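You operate a simulated robot arm through the tools that you are given. There is no shell and no other tool. Be economical: measure what you need, move in short steps, check, and stop when the job is done.

The job below is to be done with a simulated robot arm. You get a single attempt, and the scene is never put back.

Task
Unload the small orange arc and cool it on the fan rack.
Fine: vacuum lever off before the lid moves; hold lever off, slide the lid back and leave both so; arc on top of the rack, knob of the fan rack on.

Only the result counts: the job must be done as asked and must still hold three seconds after the hand-in. Knocking over, shifting, dropping, spilling or breaking anything else fails it. Lids that push on must go on centred and level and be pressed home; caps that screw on are set level and turned clockwise until they are tight.

Robot
A 6-joint arm with a two-finger gripper, on a carriage that runs on a rail from [-36.4, -152.1] to [18.1, 75.5] (x, y) and turns from -135 to 197 degrees about z. Base frame: it is fixed where the carriage stands at the start and does not move with it; the origin is on the floor, on the carriage's upright axis, x ahead of it, y to its left, z up. Readings come in cm, degrees, newtons and seconds.
Its first joint turns from -166.0 to 166.0 degrees. Places, roughly: fan of the fan rack [-170, -10, 0]; hold lever [70, 10, 100]; knob of the fan rack [60, -20, 80]; slotted lid [90, 50, 100]; top of the fan rack [80, -30, 90]; vacuum lever [90, 0, 100]. Payload 5 kg.
The TCP is the grasp point between the finger pads, 3 cm short of the fingertips. In the tool frame z runs along the fingers and y along their closing line. Largest opening 17.6 cm; the body of the gripper starts 15.3 cm behind the TCP.
Orientation is that of the tool frame in the base frame, as a unit quaternion [w, x, y, z]. With the fingers straight down and closing along the base's y, the tool's x points along the base's -x, its y along +y and its z along -z.

Tools
- The arm moves only by the tool play_rows. Its argument "motion" is a list of rows, each a list of 7 numbers: the shift along the base's x, y, z in cm, then the turn, a rotation vector about the base's x, y, z in degrees, then the opening, from 0 (shut) to 1 (fully open). In form: [[x, y, z, rx, ry, rz, grip], ...]. A call has 1 to 20 rows; each row shifts and turns the commanded pose from where the row before left it. Each row takes 0.2 s and may step no farther than 5 cm and 8.6 degrees from the row before; otherwise, or with a gripper value out of range, the whole call is refused. Where a pose cannot be reached the arm comes as near as it can. A force on the tool above 40 N (or 10 N above the force at the start of the call, whichever is more), or a blocked arm, ends the call early, and 0.2 s more pass. Each finger halts on what it meets, pressing with about 37 N; the grip force reading is that of the motor and also rises with nothing between the fingers. The clock runs only during rows and for 0.2 s after the last one: add rows that do not move to give the fingers time. It gives the time, the measured TCP pose, the force on the tool (base axes), the opening and the grip force at its end, in the units of the frame above (readings bear some noise), with the torque about the TCP (base axes, N m) and any sound that the robot's microphone picked up, and new pictures: "views" is both (left out), scene, wrist or none.
- Cameras (640 x 400 px; columns grow to the right, rows downward): "scene" is now at [6.4, 22.21, 159.03]; the picture's right is [0.15, -0.99, 0.00], its down [-0.67, -0.10, -0.74] and it looks along [0.73, 0.11, -0.68] (base axes); focal length 288 px, centre (320, 200). "wrist" rides on the gripper at [6.7, -0.9, -18.3] in the tool frame; the picture's right is [0.14, 0.99, 0.00], its down [-0.92, 0.13, -0.36] and it looks along [-0.36, 0.05, 0.93] (tool axes); focal length 251 px, centre (320, 200). There is no depth. A picture from a camera that has moved, and an enlarged one, comes with that camera's place and axes in the base frame and with its lens.
- slide_trunk(by): slides the trunk up (or, below 0, down) by that many cm; the arm and the scene camera ride with it, the base frame stays. It gives what a move gives, with no picture.
- steer(legs): drives the robot by 1 to 6 legs, each [ahead, left, turn to the left] in cm, cm and degrees, along the robot's own axes; the way and the turn of a leg run together, so that a leg with both is an arc; at most 150 cm and 180 degrees a leg. The arm and the cameras ride along, it lands a little off, and it stops where it bumps. It keeps to its track: a leg is cut to what the track allows. It gives what a move gives, and a new picture of the scene camera.
- aim_head(pan, tilt): turns the head with the scene camera to pan (to the left, within 120 degrees either way) and tilt (down, from -29 to 69), counted from straight ahead of the robot. It gives what a move gives, and a new picture of the scene camera.
- close_up(camera, box): a new picture of the part [left, top, right, bottom] of that camera's present view, enlarged. No time passes.
- job_done(): hands the job in; it is judged then, once.

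Work in short steps. Places have to be worked out from the pictures, the camera data and where the tool is seen: move nearer, look again, correct. Check each grasp and each placing, and mend what went wrong. You have 120 turns and 260 pictures in all, those below and enlarged ones among them. Open the gripper and draw the arm clear of the work before you hand the job in, unless the task says otherwise; then end with one line.

The tools are called as name(argument=value, ...) on one line, values as JSON. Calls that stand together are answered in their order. play_rows: Moves the arm, as the interface text tells. Its arguments: {"type":"object","properties":{"motion":{"type":"array","items":{"type":"array","items":{"type":"number"}}},"views":{"type":"string","enum":["both","scene","wrist","none"]}},"required":["motion"]} The other tools are called the same way: slide_trunk (by) slides the trunk up or down; steer (legs) drives the base; aim_head (pan, tilt) turns the head that bears the scene camera; close_up (camera, box) takes an enlarged picture of a part of a camera's view; job_done () hands the job in.

At the start:

```text
t: 0.0
ee_pos: [72.73, 20.64, 125.63]
orientation: [0.0, 0.0, 1.0, 0.0]
contact_force: [-0.6, 0.5, 0.4]
wrist_torque: [0.0, -0.02, 0.0]
grip_width: 17.59
grasp_force: 0.1
trunk travel left (down, up): [-15.0, 20.0]
robot x, y, heading: [0.17, 0.11, 0.2]
head pan, tilt: [8.6, 42.5]
```

scene: 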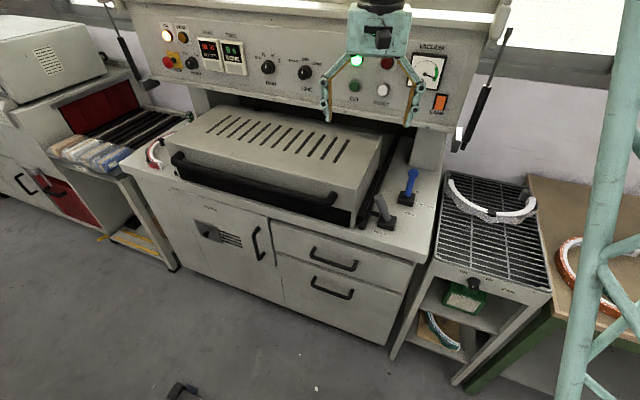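
wrist: 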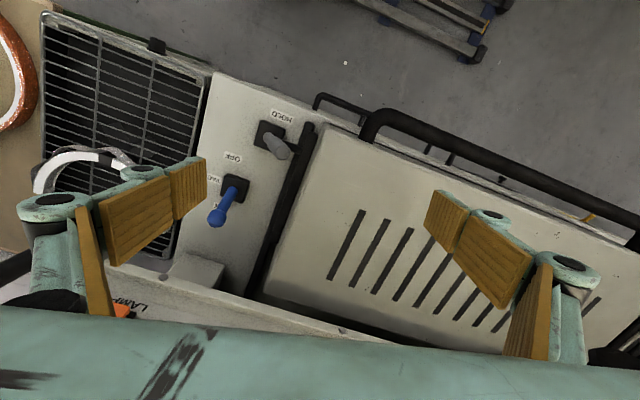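

I take enlarged pictures of the main areas first to understand levers, lid and rack.

close_up(camera="scene", box=[340, 120, 560, 260])

close_up(camera="scene", box=[120, 80, 400, 260])

close_up(camera="wrist", box=[20, 60, 340, 300])

close_up(camera="scene", box=[400, 220, 600, 380])

```text
2.86 times, centred on (450, 190) of scene
camera zoom: at [6.4, 22.21, 159.03], right [0.15, -0.99, 0.0], down [-0.67, -0.1, -0.74], along [0.73, 0.11, -0.68], focal length 824 px, centre (-51, 229)
```

zoom: 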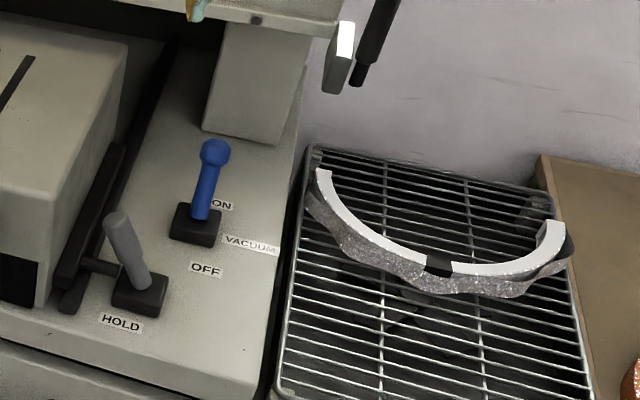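

```text
2.22 times, centred on (260, 170) of scene
camera zoom: at [6.4, 22.21, 159.03], right [0.15, -0.99, 0.0], down [-0.67, -0.1, -0.74], along [0.73, 0.11, -0.68], focal length 641 px, centre (453, 267)
```

zoom: 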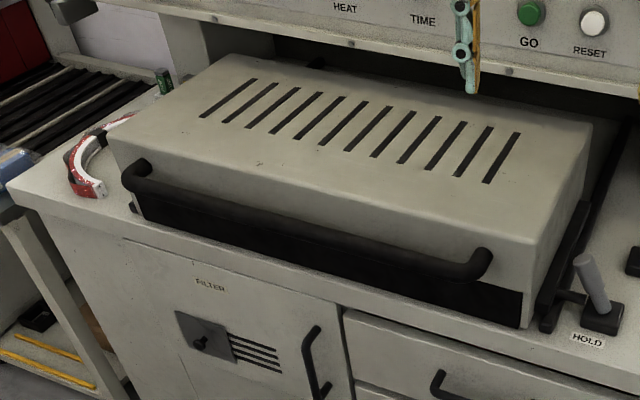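

```text
1.67 times, centred on (180, 180) of wrist
camera zoom: at [66.03, 19.84, 143.9], right [-0.14, 0.99, 0.0], down [0.92, 0.13, 0.36], along [0.36, 0.05, -0.93], focal length 419 px, centre (553, 233)
```

zoom: 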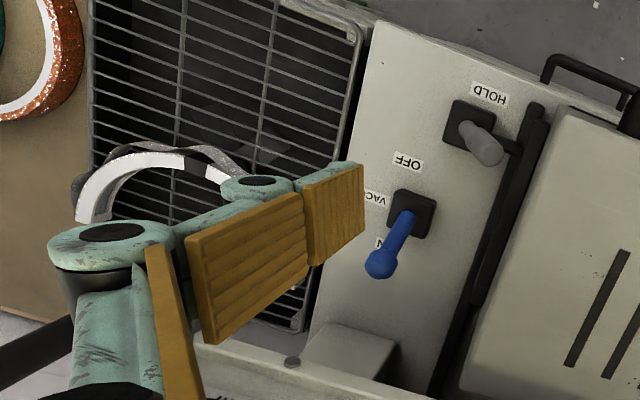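

```text
2.50 times, centred on (500, 300) of scene
camera zoom: at [6.4, 22.21, 159.03], right [0.15, -0.99, 0.0], down [-0.67, -0.1, -0.74], along [0.73, 0.11, -0.68], focal length 721 px, centre (-130, -50)
```

zoom: 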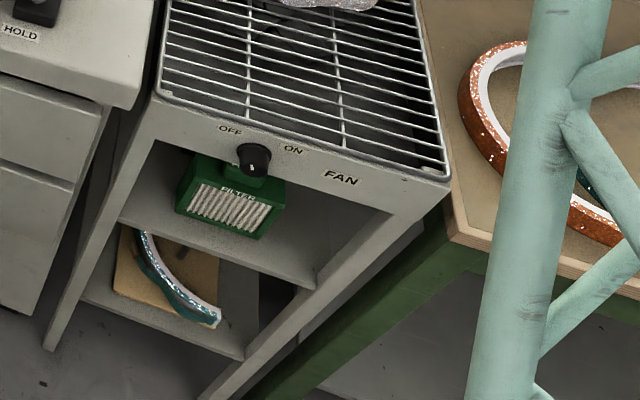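

The vacuum lever stands at about (88, 2.4), tip (91, 2, 98), leaning back (ON). The hold lever's tip (75, 14, 99) leans towards the lid. The machine is yawed about -13°. The panel overhangs, so I tilt the tool forward 45° and yaw it to match.

play_rows(motion=[[-2, 0, 0, 0, -7.5, 0, 1], [-2, 0, 0, 0, -7.5, 0, 0.7], [-2, 0, 0, 0, -7.5, 0, 0.5], [-2, 0, 0, 0, -7.5, 0, 0.5], [-2, -3, 0, 0, -7.5, 0, 0.5], [0, -4, 0, 0, -7.5, 0, 0.5], [0, -4, 0, 0, 0, -6.5, 0.5], [0, -4, 0, 0, 0, -6.5, 0.5], [0, 0, 0, 0, 0, 0, 0.5]])

```text
t: 2.0
ee_pos: [62.59, 5.54, 125.44]
orientation: [0.381, 0.105, 0.918, -0.043]
contact_force: [0.2, 1.4, 0.0]
wrist_torque: [0.06, 0.01, 0.05]
grip_width: 8.81
grasp_force: 0.0
trunk travel left (down, up): [-15.0, 20.0]
robot x, y, heading: [-0.0, -0.05, 0.1]
head pan, tilt: [8.6, 42.5]
camera scene: at [6.38, 22.2, 159.03], right [0.15, -0.99, 0.0], down [-0.67, -0.1, -0.74], along [0.73, 0.11, -0.68], focal length 288 px, centre (320, 200)
camera wrist: at [45.13, 8.72, 133.71], right [0.13, 0.99, -0.1], down [0.41, 0.04, 0.91], along [0.9, -0.16, -0.4], focal length 251 px, centre (320, 200)
```

scene: 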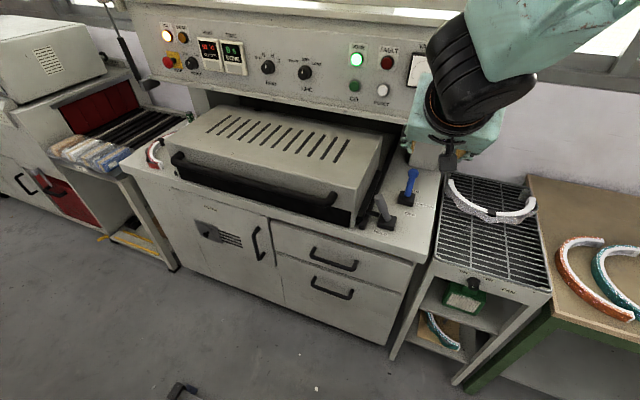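
wrist: 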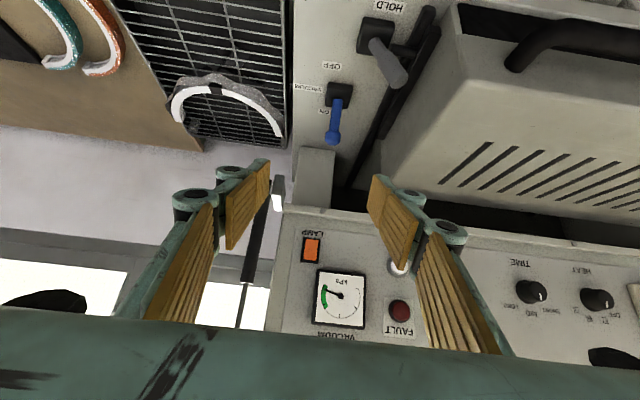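

Tip estimate confirmed at about (91, 2, 97.5). I approach along the tool axis to 12 cm short of it.

play_rows(motion=[[3.2, -0.25, -3.55, 0, 0, 0, 0.4], [3.2, -0.25, -3.55, 0, 0, 0, 0.4], [3.2, -0.25, -3.55, 0, 0, 0, 0.4], [3.2, -0.25, -3.55, 0, 0, 0, 0.4], [3.2, -0.25, -3.55, 0, 0, 0, 0.4], [3.2, -0.25, -3.55, 0, 0, 0, 0.4], [0, 0, 0, 0, 0, 0, 0.4]])

```text
t: 3.6
ee_pos: [82.22, 4.32, 104.15]
orientation: [0.38, 0.105, 0.918, -0.043]
contact_force: [1.5, -0.9, -1.6]
wrist_torque: [-0.03, -0.04, -0.04]
grip_width: 7.05
grasp_force: 0.0
trunk travel left (down, up): [-15.0, 20.0]
robot x, y, heading: [-0.28, 0.24, -0.4]
head pan, tilt: [8.6, 42.5]
camera scene: at [6.58, 22.21, 159.02], right [0.15, -0.99, 0.0], down [-0.67, -0.1, -0.74], along [0.73, 0.11, -0.68], focal length 288 px, centre (320, 200)
camera wrist: at [64.77, 7.43, 112.39], right [0.13, 0.99, -0.1], down [0.42, 0.04, 0.91], along [0.9, -0.16, -0.41], focal length 251 px, centre (320, 200)
```

scene: 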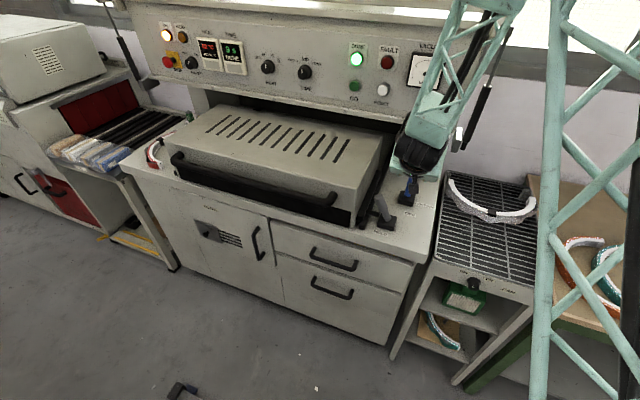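
wrist: 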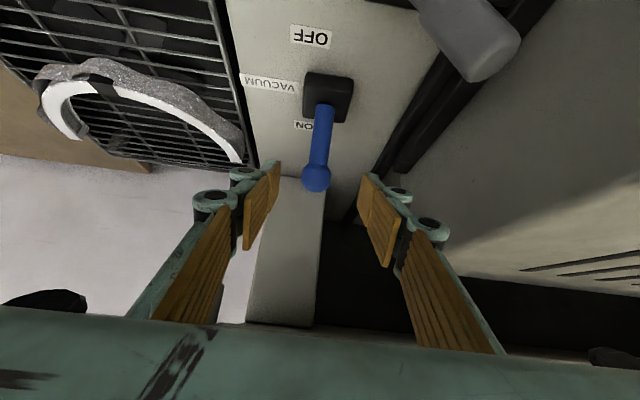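

The lever is centred between the fingers. I advance 12 cm along the tool axis and close on it.

play_rows(motion=[[2.6, -0.7, -2.7, 0, 0, 0, 0.4], [2.6, -0.7, -2.7, 0, 0, 0, 0.4], [2.6, -0.7, -2.7, 0, 0, 0, 0.4], [0, 0, 0, 0, 0, 0, 0.2], [0, 0, 0, 0, 0, 0, 0], [0, 0, 0, 0, 0, 0, 0]])

```text
t: 5.0
ee_pos: [89.85, 2.33, 96.0]
orientation: [0.381, 0.104, 0.918, -0.043]
contact_force: [-3.1, 1.4, 7.4]
wrist_torque: [-0.03, -0.12, 0.0]
grip_width: 3.25
grasp_force: 45.0
trunk travel left (down, up): [-15.0, 20.0]
robot x, y, heading: [-0.39, -0.03, 0.2]
head pan, tilt: [8.6, 42.5]
camera scene: at [6.34, 22.22, 159.04], right [0.15, -0.99, 0.0], down [-0.67, -0.1, -0.74], along [0.73, 0.11, -0.68], focal length 288 px, centre (320, 200)
camera wrist: at [72.31, 5.45, 104.41], right [0.13, 0.99, -0.1], down [0.41, 0.04, 0.91], along [0.9, -0.16, -0.4], focal length 251 px, centre (320, 200)
```

scene: 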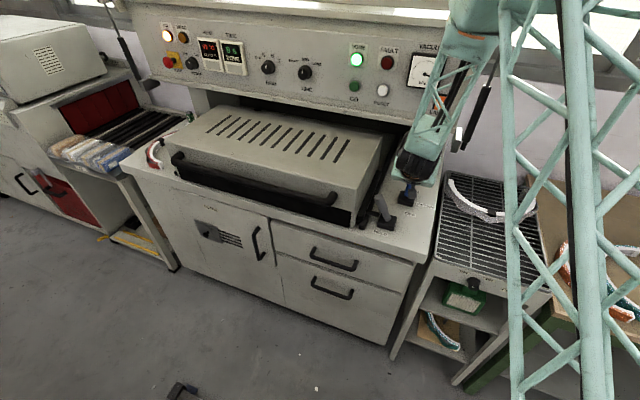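
wrist: 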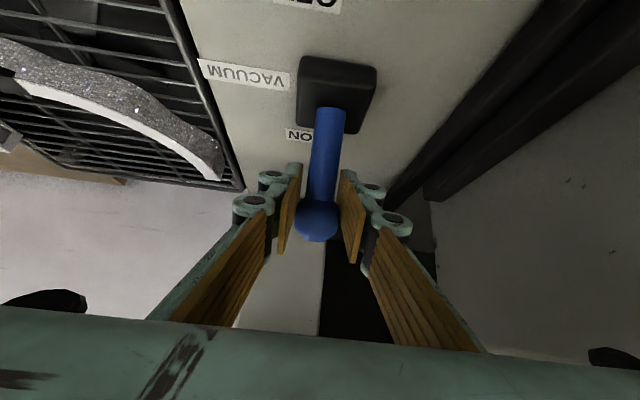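

The ball is gripped. I pull the lever to the front along the machine's axis in small steps.

play_rows(motion=[[-1, 0.23, 0.2, 0, 0, 0, 0], [-1, 0.23, 0.1, 0, 0, 0, 0], [-1, 0.23, 0, 0, 0, 0, 0], [-1, 0.23, -0.1, 0, 0, 0, 0], [-1, 0.23, -0.2, 0, 0, 0, 0], [0, 0, 0, 0, 0, 0, 0]])

```text
t: 5.9
ee_pos: [87.08, 2.98, 96.37]
orientation: [0.382, 0.105, 0.917, -0.043]
contact_force: [20.8, -1.0, -22.3]
wrist_torque: [0.31, -1.08, 0.0]
grip_width: 2.24
grasp_force: 45.4
trunk travel left (down, up): [-15.0, 20.0]
robot x, y, heading: [0.05, -0.05, -0.1]
head pan, tilt: [8.6, 42.5]
stopped in row 4: the force on the tool passed its limit at 44 N (the readings are from after the stop); the commanded pose is now the measured one
camera scene: at [6.63, 22.23, 158.99], right [0.15, -0.99, 0.0], down [-0.67, -0.1, -0.74], along [0.73, 0.11, -0.68], focal length 288 px, centre (320, 200)
camera wrist: at [69.48, 6.12, 104.58], right [0.13, 0.99, -0.1], down [0.41, 0.04, 0.91], along [0.9, -0.16, -0.4], focal length 251 px, centre (320, 200)
```

scene: 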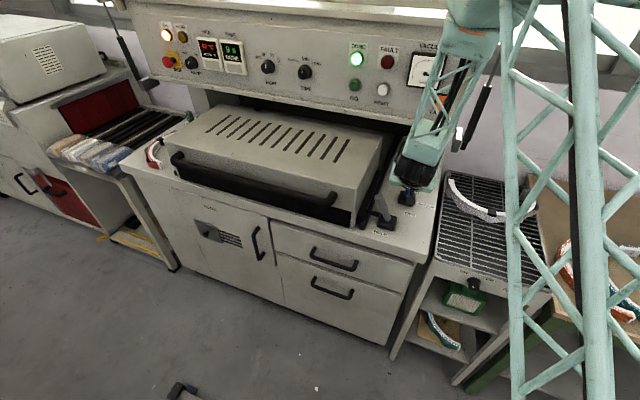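
wrist: 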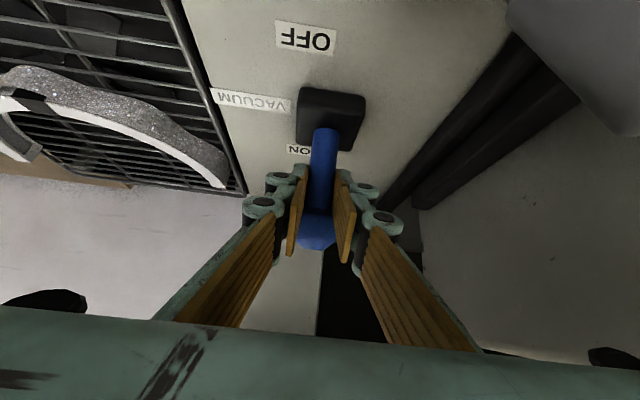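

The grip narrowed from 3.25 to 2.24, so the pads may have slid. I look closely before going on.

close_up(camera="wrist", box=[220, 60, 420, 260])

close_up(camera="scene", box=[360, 140, 460, 240])

```text
2.00 times, centred on (320, 160) of wrist
camera zoom: at [69.48, 6.12, 104.58], right [0.13, 0.99, -0.1], down [0.41, 0.04, 0.91], along [0.9, -0.16, -0.4], focal length 503 px, centre (320, 280)
```

zoom: 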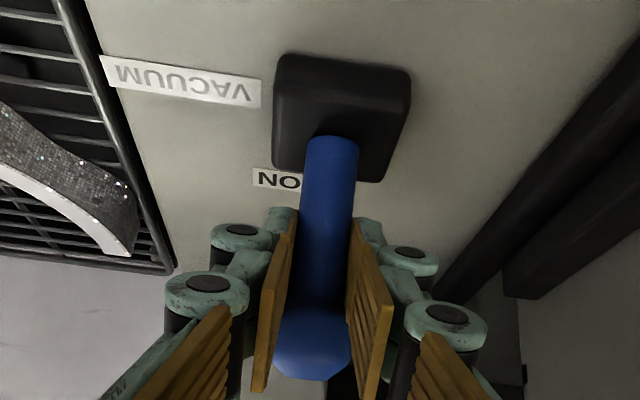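

```text
4.00 times, centred on (410, 190) of scene
camera zoom: at [6.63, 22.23, 158.99], right [0.15, -0.99, 0.0], down [-0.67, -0.1, -0.74], along [0.73, 0.11, -0.68], focal length 1154 px, centre (-40, 240)
```

zoom: 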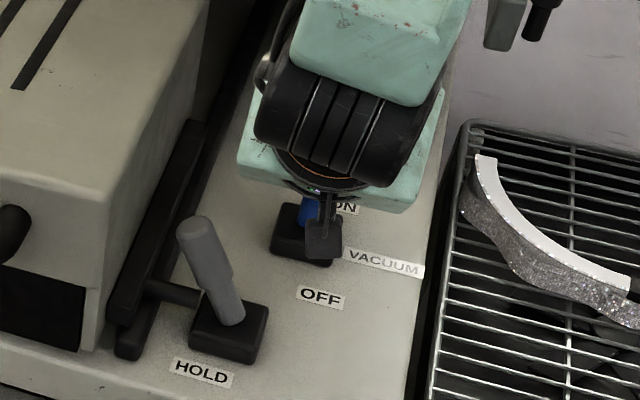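

The lever has not moved; the pads only slid to its neck. I open, go deeper so that the neck lies at the pad centre, and close again.

play_rows(motion=[[0, 0, 0, 0, 0, 0, 0.3], [0, 0, 0, 0, 0, 0, 0.35], [2.2, -0.5, -0.3, 0, 0, 0, 0.35], [2.2, -0.5, -0.3, 0, 0, 0, 0.35], [0, 0, 0, 0, 0, 0, 0.1], [0, 0, 0, 0, 0, 0, 0], [0, 0, 0, 0, 0, 0, 0]], views="wrist")

```text
t: 7.5
ee_pos: [91.37, 1.92, 95.87]
orientation: [0.382, 0.105, 0.917, -0.044]
contact_force: [13.1, 1.2, -18.3]
wrist_torque: [-0.34, -1.21, 0.0]
grip_width: 3.29
grasp_force: 45.7
trunk travel left (down, up): [-15.0, 20.0]
robot x, y, heading: [0.01, 0.23, -0.2]
head pan, tilt: [8.6, 42.5]
camera wrist: at [73.79, 5.1, 104.09], right [0.13, 0.99, -0.1], down [0.41, 0.04, 0.91], along [0.9, -0.16, -0.4], focal length 251 px, centre (320, 200)
```

wrist: 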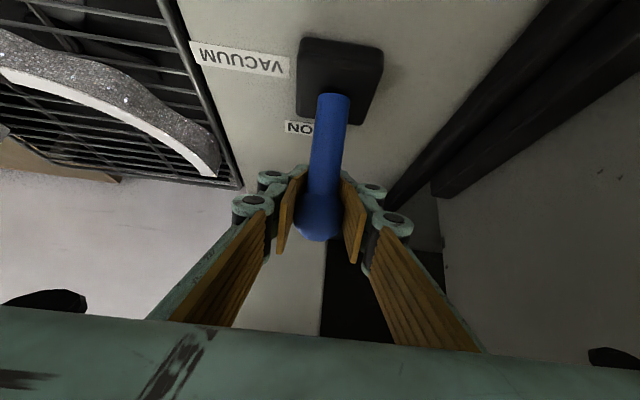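

The ball lies about 1.5 cm above the pad centre line, so it squeezes off. I open, raise the TCP to the ball's centre and regrip.

play_rows(motion=[[0, 0, 0, 0, 0, 0, 0.3], [0.4, -0.1, 1.0, 0, 0, 0, 0.3], [0.3, -0.05, 0.6, 0, 0, 0, 0.3], [0, 0, 0, 0, 0, 0, 0.1], [0, 0, 0, 0, 0, 0, 0], [0, 0, 0, 0, 0, 0, 0]], views="wrist")

```text
t: 8.9
ee_pos: [91.98, 1.76, 97.67]
orientation: [0.383, 0.104, 0.917, -0.043]
contact_force: [2.9, -0.2, 1.6]
wrist_torque: [-0.11, -0.27, 0.02]
grip_width: 3.28
grasp_force: 44.6
trunk travel left (down, up): [-15.0, 20.0]
robot x, y, heading: [0.44, 0.19, -0.0]
head pan, tilt: [8.6, 42.5]
camera wrist: at [74.42, 4.95, 105.78], right [0.13, 0.99, -0.1], down [0.41, 0.04, 0.91], along [0.9, -0.16, -0.4], focal length 251 px, centre (320, 200)
```

wrist: 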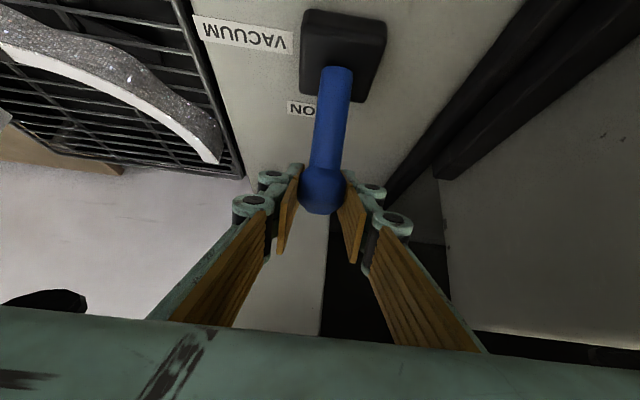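

Now the ball is centred in the pads with little residual force. I pull in small steps along the machine axis.

play_rows(motion=[[-0.7, 0.16, 0.14, 0, 0, 0, 0], [-0.7, 0.16, 0.1, 0, 0, 0, 0], [-0.7, 0.16, 0.05, 0, 0, 0, 0], [-0.7, 0.16, 0, 0, 0, 0, 0], [-0.7, 0.16, -0.05, 0, 0, 0, 0], [-0.7, 0.16, -0.1, 0, 0, 0, 0], [-0.7, 0.16, -0.1, 0, 0, 0, 0], [0, 0, 0, 0, 0, 0, 0]], views="wrist")

```text
t: 10.7
ee_pos: [86.94, 2.9, 97.47]
orientation: [0.382, 0.104, 0.917, -0.043]
contact_force: [12.3, 1.3, 12.3]
wrist_torque: [-0.21, -0.85, -0.02]
grip_width: 3.32
grasp_force: 45.1
trunk travel left (down, up): [-15.0, 20.0]
robot x, y, heading: [-0.15, 0.09, -0.0]
head pan, tilt: [8.6, 42.5]
camera wrist: at [69.4, 6.13, 105.67], right [0.13, 0.99, -0.1], down [0.41, 0.04, 0.91], along [0.9, -0.16, -0.4], focal length 251 px, centre (320, 200)
```

wrist: 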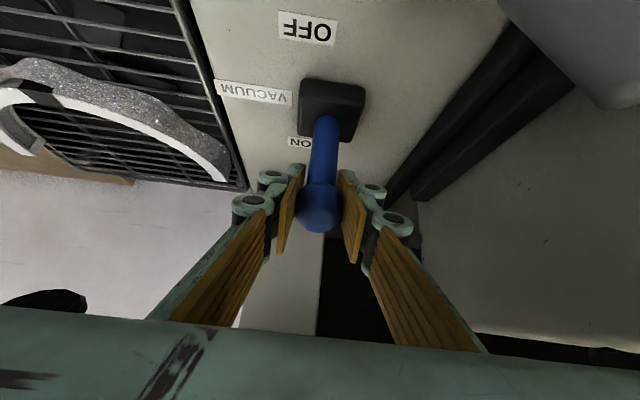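

The lever is following now. I continue with the arc downward.

play_rows(motion=[[-0.7, 0.16, -0.15, 0, 0, 0, 0], [-0.7, 0.16, -0.2, 0, 0, 0, 0], [-0.7, 0.16, -0.25, 0, 0, 0, 0], [-0.7, 0.16, -0.3, 0, 0, 0, 0], [-0.7, 0.16, -0.35, 0, 0, 0, 0], [0, 0, 0, 0, 0, 0, 0]])

```text
t: 12.1
ee_pos: [83.59, 3.84, 96.34]
orientation: [0.381, 0.104, 0.918, -0.047]
contact_force: [20.8, 10.8, 1.8]
wrist_torque: [-0.28, -0.76, -0.03]
grip_width: 3.22
grasp_force: 45.6
trunk travel left (down, up): [-15.0, 20.0]
robot x, y, heading: [-0.07, -0.05, 0.0]
head pan, tilt: [8.6, 42.5]
camera scene: at [6.49, 22.29, 159.01], right [0.15, -0.99, 0.0], down [-0.67, -0.1, -0.74], along [0.73, 0.11, -0.68], focal length 288 px, centre (320, 200)
camera wrist: at [66.12, 6.99, 104.56], right [0.13, 0.99, -0.1], down [0.42, 0.04, 0.91], along [0.9, -0.16, -0.4], focal length 251 px, centre (320, 200)
```

scene: 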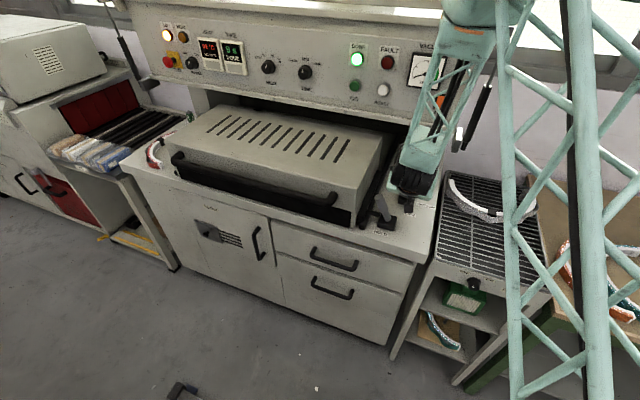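
wrist: 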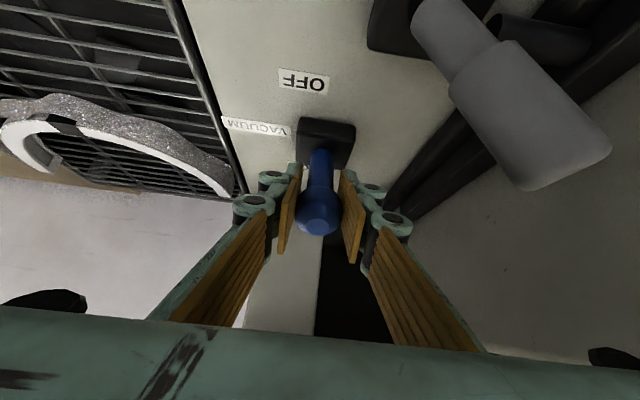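

The lever now leans forward; I pull a little further to find its stop.

play_rows(motion=[[-0.6, 0.14, -0.3, 0, 0, 0, 0], [-0.6, 0.14, -0.35, 0, 0, 0, 0], [-0.6, 0.14, -0.4, 0, 0, 0, 0], [0, 0, 0, 0, 0, 0, 0]], views="wrist")

close_up(camera="scene", box=[360, 40, 460, 220])

```text
t: 12.5
ee_pos: [83.6, 3.76, 96.37]
orientation: [0.383, 0.105, 0.917, -0.048]
contact_force: [14.7, -0.5, -7.3]
wrist_torque: [0.26, 1.14, 0.05]
grip_width: 3.2
grasp_force: 44.8
out of reach, approached as far as the arm can: row 2
trunk travel left (down, up): [-15.0, 20.0]
robot x, y, heading: [0.06, -0.09, -0.1]
head pan, tilt: [8.6, 42.5]
stopped in row 2: the force on the tool passed its limit at 43 N (the readings are from after the stop); the commanded pose is now the measured one
camera wrist: at [66.02, 7.08, 104.45], right [0.13, 0.99, -0.11], down [0.41, 0.04, 0.91], along [0.9, -0.16, -0.4], focal length 251 px, centre (320, 200)
```

wrist: 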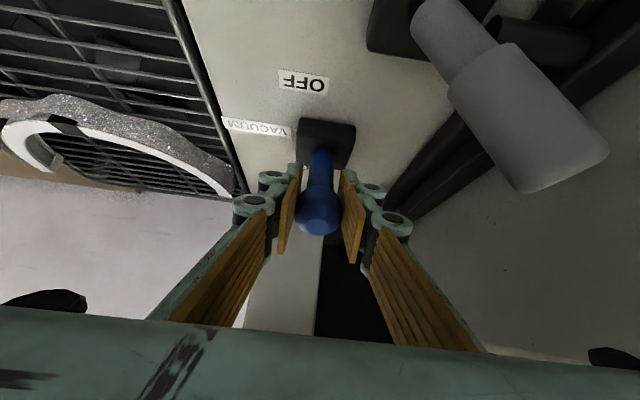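

```text
2.22 times, centred on (410, 130) of scene
camera zoom: at [6.54, 22.24, 159.01], right [0.15, -0.99, 0.0], down [-0.67, -0.1, -0.74], along [0.73, 0.11, -0.68], focal length 641 px, centre (120, 356)
```

zoom: 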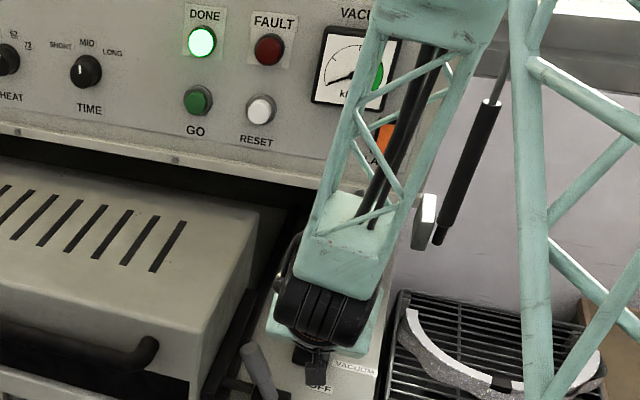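

The gauge needle has dropped to zero and the lever is at its stop: vacuum is off. I release, back out along the tool axis, and go to view the hold lever.

play_rows(motion=[[0, 0, 0, 0, 0, 0, 0.2], [0, 0, 0, 0, 0, 0, 0.35], [-2.8, 0.65, 2.9, 0, 0, 0, 0.35], [-2.8, 0.65, 2.9, 0, 0, 0, 0.35], [-2.8, 0.65, 2.9, 0, 0, 0, 0.35], [-2.8, 0.65, 2.9, 0, 0, 0, 0.35], [-3, 3.5, 0, 0, 0, 0, 0.35], [-2.5, 3.5, -0.5, 0, 0, 0, 0.35], [0, 0, 0, 0, 0, 0, 0.3]])

```text
t: 14.5
ee_pos: [66.93, 13.22, 107.58]
orientation: [0.383, 0.104, 0.917, -0.049]
contact_force: [-0.5, 1.4, 0.4]
wrist_torque: [-0.1, -0.04, -0.11]
grip_width: 5.27
grasp_force: 0.1
trunk travel left (down, up): [-15.0, 20.0]
robot x, y, heading: [0.18, -0.07, 0.1]
head pan, tilt: [8.6, 42.5]
camera scene: at [6.37, 22.3, 159.02], right [0.15, -0.99, 0.0], down [-0.67, -0.1, -0.74], along [0.73, 0.11, -0.68], focal length 288 px, centre (320, 200)
camera wrist: at [49.34, 16.59, 115.73], right [0.13, 0.99, -0.11], down [0.41, 0.04, 0.91], along [0.9, -0.16, -0.4], focal length 251 px, centre (320, 200)
```

scene: 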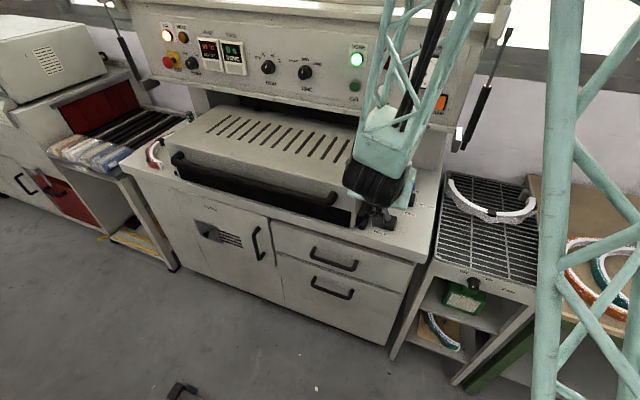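
wrist: 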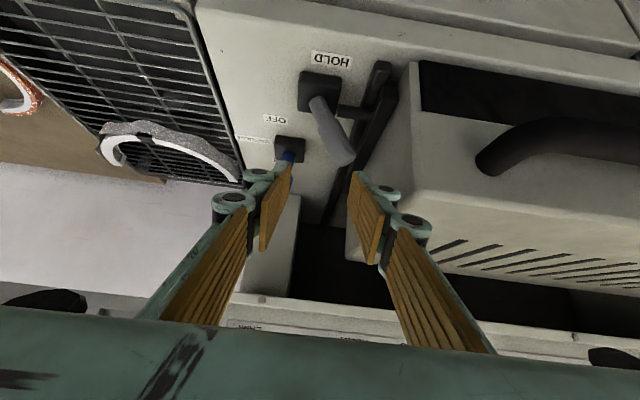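

Hold lever handle is at about (75.2, 13.7, 97.5); the lid's side at y≈20–21. I shift sideways and advance with the fingers straddling the handle.

play_rows(motion=[[0, 1.9, -1.5, 0, 0, 0, 0.28], [2.1, -0.45, -2.2, 0, 0, 0, 0.28], [2.1, -0.45, -2.2, 0, 0, 0, 0.28], [0, 0, 0, 0, 0, 0, 0.28]], views="wrist")

```text
t: 15.5
ee_pos: [71.07, 14.18, 101.43]
orientation: [0.382, 0.104, 0.917, -0.048]
contact_force: [0.2, -0.4, -1.7]
wrist_torque: [0.0, 0.04, 0.0]
grip_width: 4.91
grasp_force: 0.1
trunk travel left (down, up): [-15.0, 20.0]
robot x, y, heading: [-0.02, -0.47, -0.1]
head pan, tilt: [8.6, 42.5]
camera wrist: at [53.57, 17.57, 109.58], right [0.13, 0.99, -0.11], down [0.41, 0.04, 0.91], along [0.9, -0.16, -0.4], focal length 251 px, centre (320, 200)
```

wrist: 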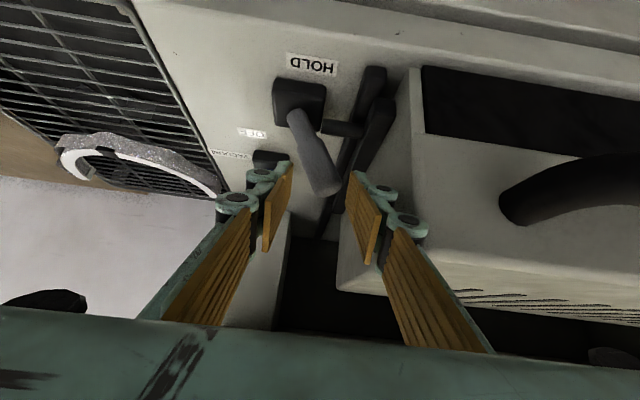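

Aligned. I advance the last 5 cm, then push the lever to the right (-y) in small steps.

play_rows(motion=[[1.9, -0.45, -2.0, 0, 0, 0, 0.28], [1.9, -0.45, -2.0, 0, 0, 0, 0.28], [-0.2, -0.8, 0.1, 0, 0, 0, 0.28], [-0.2, -0.8, 0.1, 0, 0, 0, 0.28], [-0.2, -0.8, 0.1, 0, 0, 0, 0.28], [-0.2, -0.8, 0.1, 0, 0, 0, 0.28], [-0.2, -0.8, 0, 0, 0, 0, 0.28], [0, 0, 0, 0, 0, 0, 0.28]], views="wrist")

```text
t: 17.3
ee_pos: [74.83, 9.95, 99.17]
orientation: [0.38, 0.104, 0.918, -0.054]
contact_force: [0.5, -0.2, 0.4]
wrist_torque: [0.02, -0.02, 0.01]
grip_width: 4.97
grasp_force: 0.5
out of reach, approached as far as the arm can: row 3, 5, 7
trunk travel left (down, up): [-15.0, 20.0]
robot x, y, heading: [0.01, -0.16, 0.1]
head pan, tilt: [8.6, 42.5]
camera wrist: at [57.29, 13.37, 107.49], right [0.13, 0.98, -0.12], down [0.42, 0.05, 0.91], along [0.9, -0.17, -0.4], focal length 251 px, centre (320, 200)
```

wrist: 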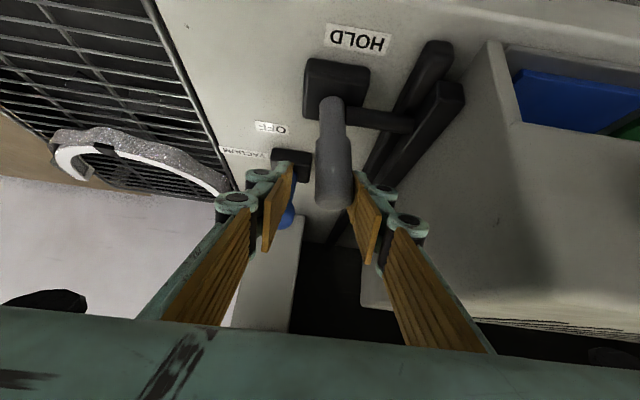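

The lever is following and nearly upright. I continue pushing right.

play_rows(motion=[[-0.2, -0.8, -0.2, 0, 0, 0, 0.28], [-0.2, -0.8, -0.2, 0, 0, 0, 0.28], [-0.2, -0.8, -0.2, 0, 0, 0, 0.28], [-0.2, -0.8, -0.2, 0, 0, 0, 0.28], [-0.2, -0.8, -0.2, 0, 0, 0, 0.28], [-0.2, -0.8, -0.2, 0, 0, 0, 0.28], [0, 0, 0, 0, 0, 0, 0.28]])

```text
t: 18.9
ee_pos: [75.34, 6.02, 100.65]
orientation: [0.381, 0.104, 0.917, -0.053]
contact_force: [0.2, 0.7, -0.3]
wrist_torque: [0.04, -0.02, 0.01]
grip_width: 4.94
grasp_force: 0.2
out of reach, approached as far as the arm can: row 1, 2, 3, 4, 5, 6
trunk travel left (down, up): [-15.0, 20.0]
robot x, y, heading: [0.39, -0.14, 0.1]
head pan, tilt: [8.6, 42.5]
camera scene: at [6.41, 22.22, 159.03], right [0.15, -0.99, 0.0], down [-0.67, -0.1, -0.74], along [0.73, 0.11, -0.68], focal length 288 px, centre (320, 200)
camera wrist: at [57.71, 9.48, 108.7], right [0.13, 0.98, -0.12], down [0.42, 0.05, 0.91], along [0.9, -0.17, -0.4], focal length 251 px, centre (320, 200)
```

scene: 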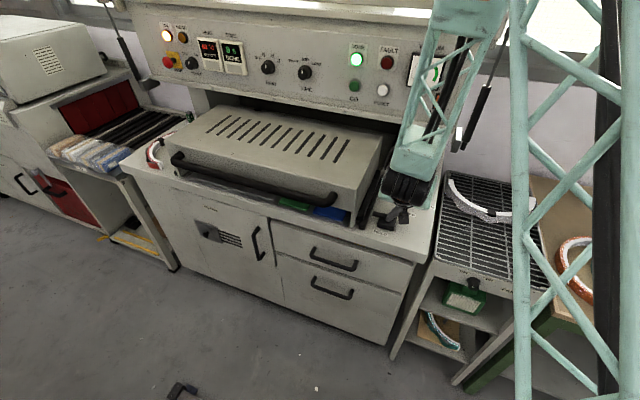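
wrist: 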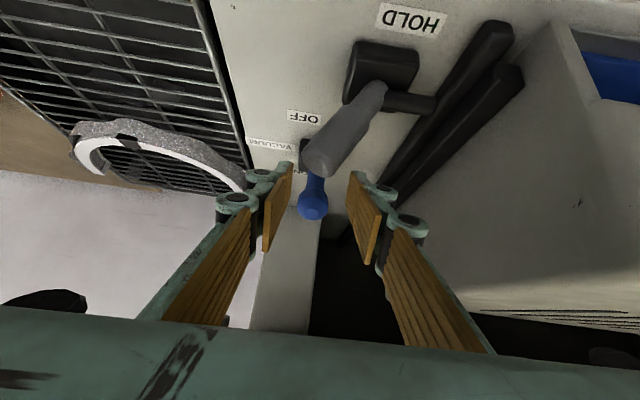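

The lever leans right but perhaps not to its stop, and the arm is at its limit in this tilt. I lift a bit, make the tool more upright, and look again.

play_rows(motion=[[-1, 1.5, 3, 0, 0, 0, 0.28], [-1, 1.5, 3, 1.9, 8.1, 0, 0.28], [0, 0, 0, 1.9, 8.1, 0, 0.28], [0, 0, 0, 1.9, 8.1, 0, 0.28], [0, 0, 0, 0, 0, 0, 0.28]])

```text
t: 20.3
ee_pos: [75.49, 7.11, 107.62]
orientation: [0.214, 0.051, 0.974, -0.061]
contact_force: [-0.2, 0.3, 0.5]
wrist_torque: [0.0, -0.02, 0.02]
grip_width: 4.91
grasp_force: 0.1
trunk travel left (down, up): [-15.0, 20.0]
robot x, y, heading: [-0.19, 0.17, -0.1]
head pan, tilt: [8.6, 42.5]
stopped in row 5: the arm was blocked; the commanded pose is now the measured one
camera scene: at [6.37, 22.23, 159.03], right [0.15, -0.99, 0.0], down [-0.67, -0.1, -0.74], along [0.73, 0.11, -0.68], focal length 288 px, centre (320, 200)
camera wrist: at [61.77, 9.48, 121.4], right [0.0, 0.99, -0.15], down [0.7, 0.11, 0.7], along [0.71, -0.11, -0.69], focal length 251 px, centre (320, 200)
```

scene: 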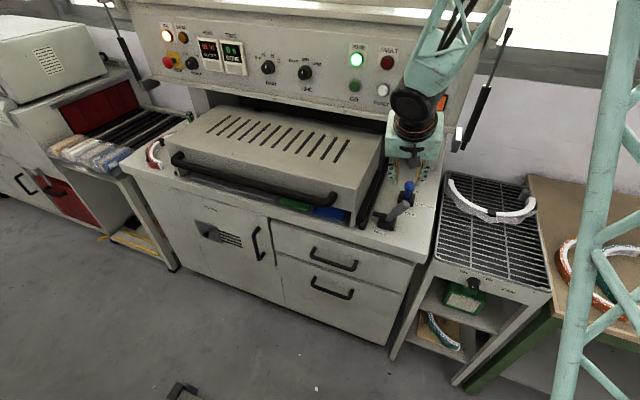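
wrist: 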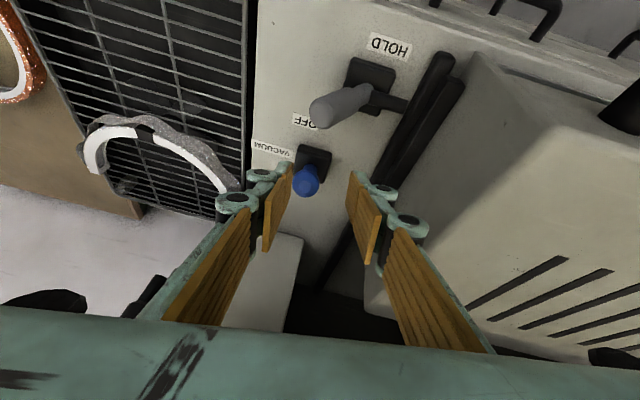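

close_up(camera="scene", box=[340, 90, 460, 240])

close_up(camera="scene", box=[180, 90, 400, 240])

```text
2.67 times, centred on (400, 165) of scene
camera zoom: at [6.37, 22.23, 159.03], right [0.15, -0.99, 0.0], down [-0.67, -0.1, -0.74], along [0.73, 0.11, -0.68], focal length 769 px, centre (107, 293)
```

zoom: 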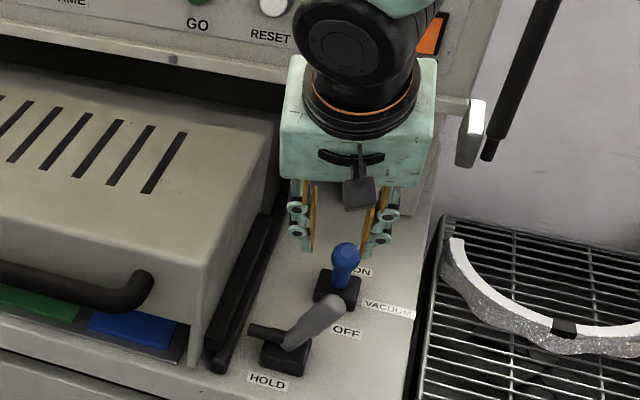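

```text
2.67 times, centred on (290, 165) of scene
camera zoom: at [6.37, 22.23, 159.03], right [0.15, -0.99, 0.0], down [-0.67, -0.1, -0.74], along [0.73, 0.11, -0.68], focal length 769 px, centre (400, 293)
```

zoom: 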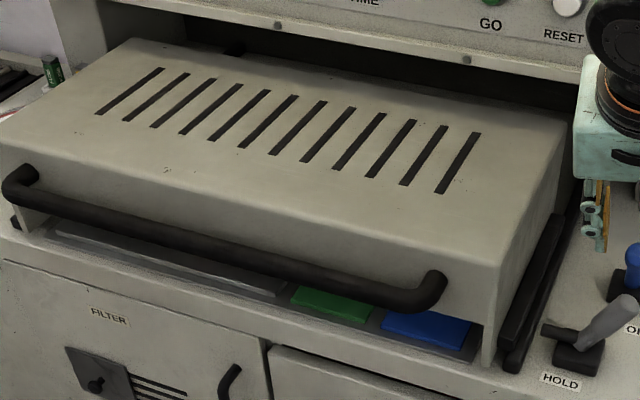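

The hold lever is fully over and its rod has withdrawn from the lid's rail; the front frame has dropped. Vacuum lever leans to OFF. Next the lid: I lift the arm clear and draw it back, then move along the rail toward the lid's middle.

play_rows(motion=[[-3, 0, 3, 0, 0, 0, 0.2], [-3, 0, 3, 0, 0, 0, 0.1], [-3, 0, 3, 0, 0, 0, 0], [-3, 0, 3, 0, 0, 0, 0], [0, 0, 0, 0, 0, 0, 0]], views="none")

steer(legs=[[8.0, 33.5, 0]])

```text
t: 21.5
ee_pos: [63.42, 7.15, 119.67]
orientation: [0.215, 0.052, 0.973, -0.061]
contact_force: [-2.7, 0.6, 1.5]
wrist_torque: [0.03, -0.19, 0.04]
grip_width: 0.02
grasp_force: 36.9
trunk travel left (down, up): [-15.0, 20.0]
robot x, y, heading: [0.04, -0.27, -0.0]
head pan, tilt: [8.6, 42.5]
```

```text
t: 23.8
ee_pos: [71.74, 40.83, 119.49]
orientation: [0.214, 0.049, 0.974, -0.06]
contact_force: [-1.1, 0.5, -0.7]
wrist_torque: [0.03, 0.0, 0.0]
grip_width: 0.0
grasp_force: 37.3
trunk travel left (down, up): [-15.0, 20.0]
robot x, y, heading: [8.05, 33.79, 0.2]
head pan, tilt: [8.6, 42.5]
camera scene: at [14.36, 55.7, 159.03], right [0.15, -0.99, 0.0], down [-0.67, -0.1, -0.74], along [0.73, 0.11, -0.68], focal length 288 px, centre (320, 200)
```

scene: 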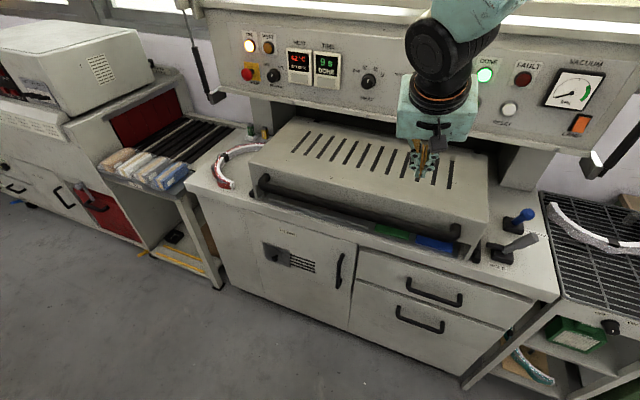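

From two views the handle bar runs from (69.7, 27.9) to (80.5, 83.6) at z≈101.6. I lower the closed fingers in front of the bar near its middle.

play_rows(motion=[[-3, 4, 0, 0, 0, 0, 0], [-3, 4, 0, 0, 0, 0, 0], [0, 4.4, -2, 0, 0, 0, 0], [0, 0, -4.5, 0, 0, 0, 0], [0, 0, -4.5, 0, 0, 0, 0], [0, 0, -4.5, 0, 0, 0, 0], [0, 0, -4.3, 0, 0, 0, 0], [0, 0, 0, 0, 0, 0, 0]])

```text
t: 25.6
ee_pos: [65.67, 53.33, 99.56]
orientation: [0.213, 0.05, 0.974, -0.062]
contact_force: [1.1, -0.2, -0.3]
wrist_torque: [-0.08, 0.16, -0.08]
grip_width: 0.0
grasp_force: 36.4
trunk travel left (down, up): [-15.0, 20.0]
robot x, y, heading: [7.82, 33.41, 0.3]
head pan, tilt: [8.6, 42.5]
camera scene: at [14.5, 55.75, 159.02], right [0.15, -0.99, 0.0], down [-0.67, -0.1, -0.74], along [0.73, 0.11, -0.68], focal length 288 px, centre (320, 200)
camera wrist: at [52.0, 55.57, 113.36], right [0.0, 0.99, -0.15], down [0.7, 0.11, 0.7], along [0.71, -0.11, -0.69], focal length 251 px, centre (320, 200)
```

scene: 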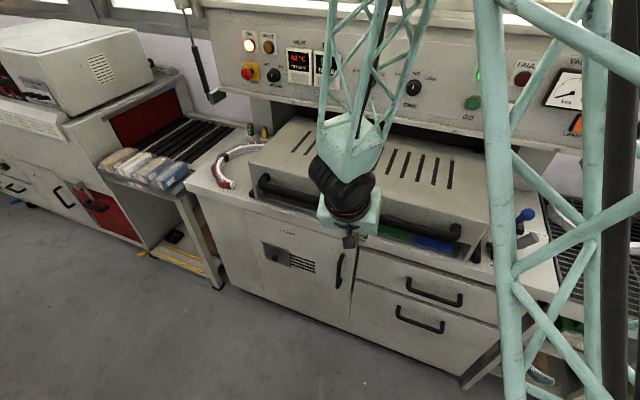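
wrist: 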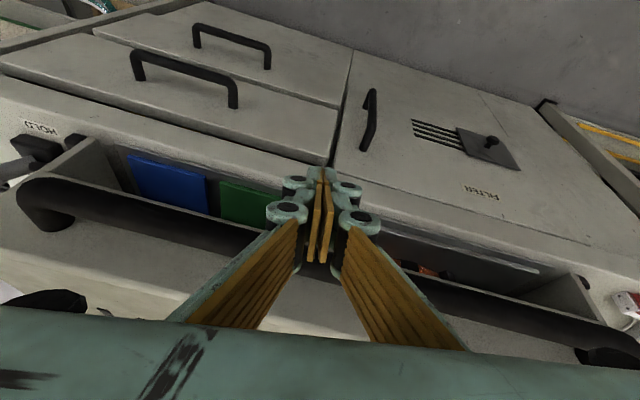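

The fingers are in front of the bar. I push backward along the machine axis (about 0.975, -0.21) and watch the force.

play_rows(motion=[[1.5, -0.32, 0, 0, 0, 0, 0], [1.5, -0.32, 0, 0, 0, 0, 0], [1.2, -0.26, 0, 0, 0, 0, 0], [1.2, -0.26, 0, 0, 0, 0, 0], [1.2, -0.26, 0, 0, 0, 0, 0], [1.2, -0.26, 0, 0, 0, 0, 0], [1.2, -0.26, 0, 0, 0, 0, 0], [1.2, -0.26, 0, 0, 0, 0, 0], [0, 0, 0, 0, 0, 0, 0]])

```text
t: 27.6
ee_pos: [75.86, 50.98, 99.77]
orientation: [0.214, 0.051, 0.974, -0.06]
contact_force: [0.3, -0.3, -0.1]
wrist_torque: [0.01, 0.01, 0.01]
grip_width: 0.01
grasp_force: 37.3
trunk travel left (down, up): [-15.0, 20.0]
robot x, y, heading: [8.07, 33.5, 0.3]
head pan, tilt: [8.6, 42.5]
camera scene: at [14.4, 55.71, 159.03], right [0.15, -0.99, 0.0], down [-0.67, -0.1, -0.74], along [0.73, 0.11, -0.68], focal length 288 px, centre (320, 200)
camera wrist: at [62.14, 53.28, 113.51], right [0.0, 0.99, -0.15], down [0.7, 0.11, 0.7], along [0.71, -0.11, -0.69], focal length 251 px, centre (320, 200)
```

scene: 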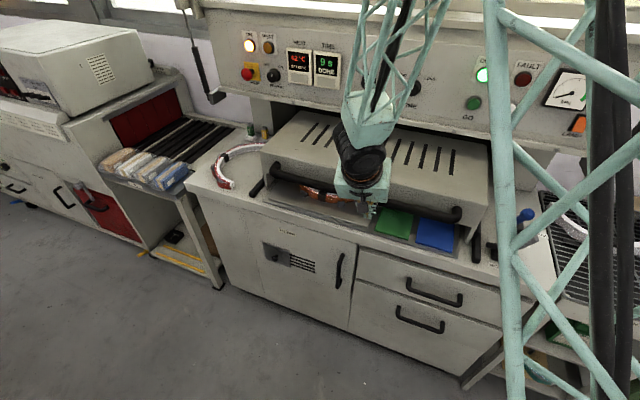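
wrist: 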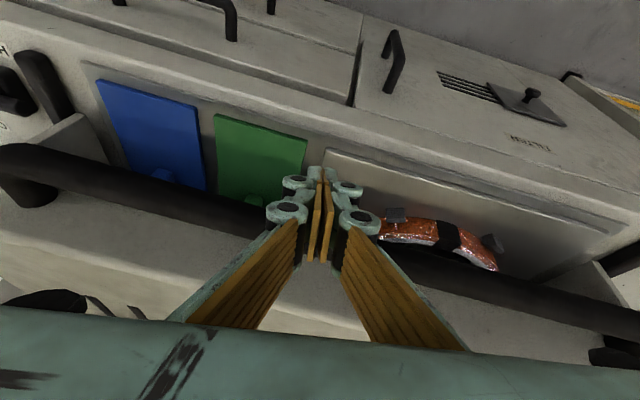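

The lid slides easily and the orange arc comes into view (right end at about (88, 58)). My fingers pass to its right. I keep pushing.

play_rows(motion=[[1.4, -0.3, 0, 0, 0, 0, 0], [1.4, -0.3, 0, 0, 0, 0, 0], [1.4, -0.3, 0, 0, 0, 0, 0], [1.4, -0.3, 0, 0, 0, 0, 0], [1.4, -0.3, 0, 0, 0, 0, 0], [1.4, -0.3, 0, 0, 0, 0, 0], [1.4, -0.3, 0, 0, 0, 0, 0], [0, 0, 0, 0, 0, 0, 0]])

```text
t: 29.4
ee_pos: [85.82, 48.91, 99.84]
orientation: [0.214, 0.049, 0.974, -0.06]
contact_force: [0.3, -0.4, -0.1]
wrist_torque: [-0.02, 0.0, -0.04]
grip_width: 0.0
grasp_force: 36.7
trunk travel left (down, up): [-15.0, 20.0]
robot x, y, heading: [8.2, 33.55, 0.2]
head pan, tilt: [8.6, 42.5]
camera scene: at [14.4, 55.71, 159.03], right [0.15, -0.99, 0.0], down [-0.67, -0.1, -0.74], along [0.73, 0.11, -0.68], focal length 288 px, centre (320, 200)
camera wrist: at [71.97, 51.15, 113.56], right [0.0, 0.99, -0.15], down [0.7, 0.11, 0.7], along [0.71, -0.11, -0.69], focal length 251 px, centre (320, 200)
```

scene: 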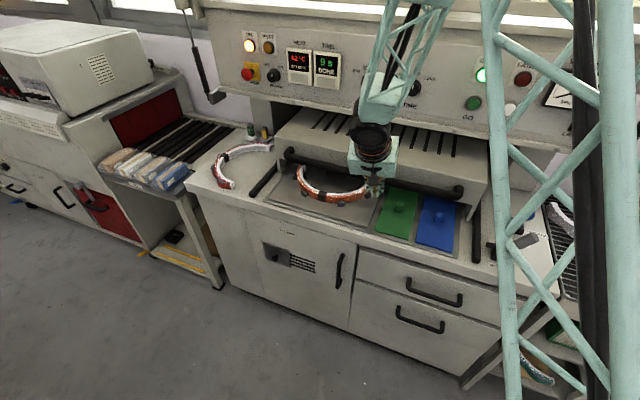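
wrist: 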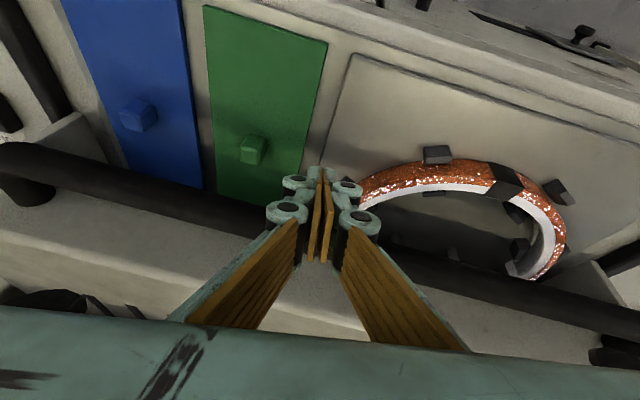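

The arc's right end is near my path, so I drift a bit more to the right while pushing on.

play_rows(motion=[[-0.8, -0.6, 0, 0, 0, 0, 0], [0, -2, 0, 0, 0, 0, 0], [0, -2, 0, 0, 0, 0, 0], [1.4, -0.3, 0, 0, 0, 0, 0], [1.4, -0.3, 0, 0, 0, 0, 0], [1.4, -0.3, 0, 0, 0, 0, 0], [1.4, -0.3, 0, 0, 0, 0, 0], [1.4, -0.3, 0, 0, 0, 0, 0], [0, 0, 0, 0, 0, 0, 0]])

```text
t: 31.4
ee_pos: [91.76, 42.75, 99.62]
orientation: [0.213, 0.049, 0.974, -0.06]
contact_force: [0.7, -1.2, -0.2]
wrist_torque: [0.03, 0.02, -0.01]
grip_width: 0.0
grasp_force: 36.8
trunk travel left (down, up): [-15.0, 20.0]
robot x, y, heading: [8.17, 33.47, 0.1]
head pan, tilt: [8.6, 42.5]
camera scene: at [14.4, 55.71, 159.03], right [0.15, -0.99, 0.0], down [-0.67, -0.1, -0.74], along [0.73, 0.11, -0.68], focal length 288 px, centre (320, 200)
camera wrist: at [78.05, 45.1, 113.5], right [0.0, 0.99, -0.15], down [0.7, 0.11, 0.7], along [0.71, -0.11, -0.69], focal length 251 px, centre (320, 200)
```

scene: 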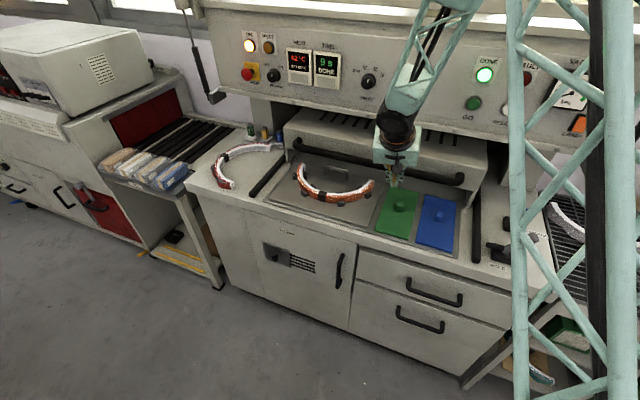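
wrist: 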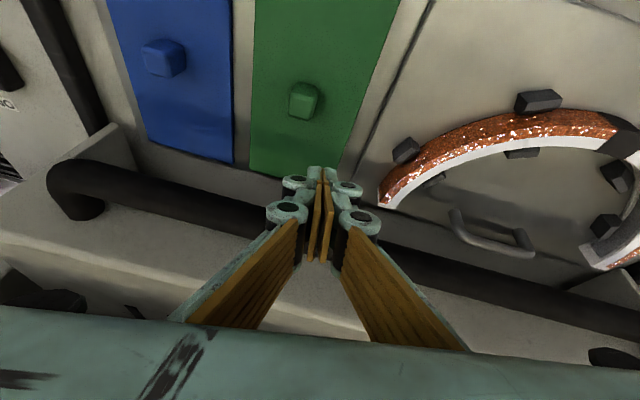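

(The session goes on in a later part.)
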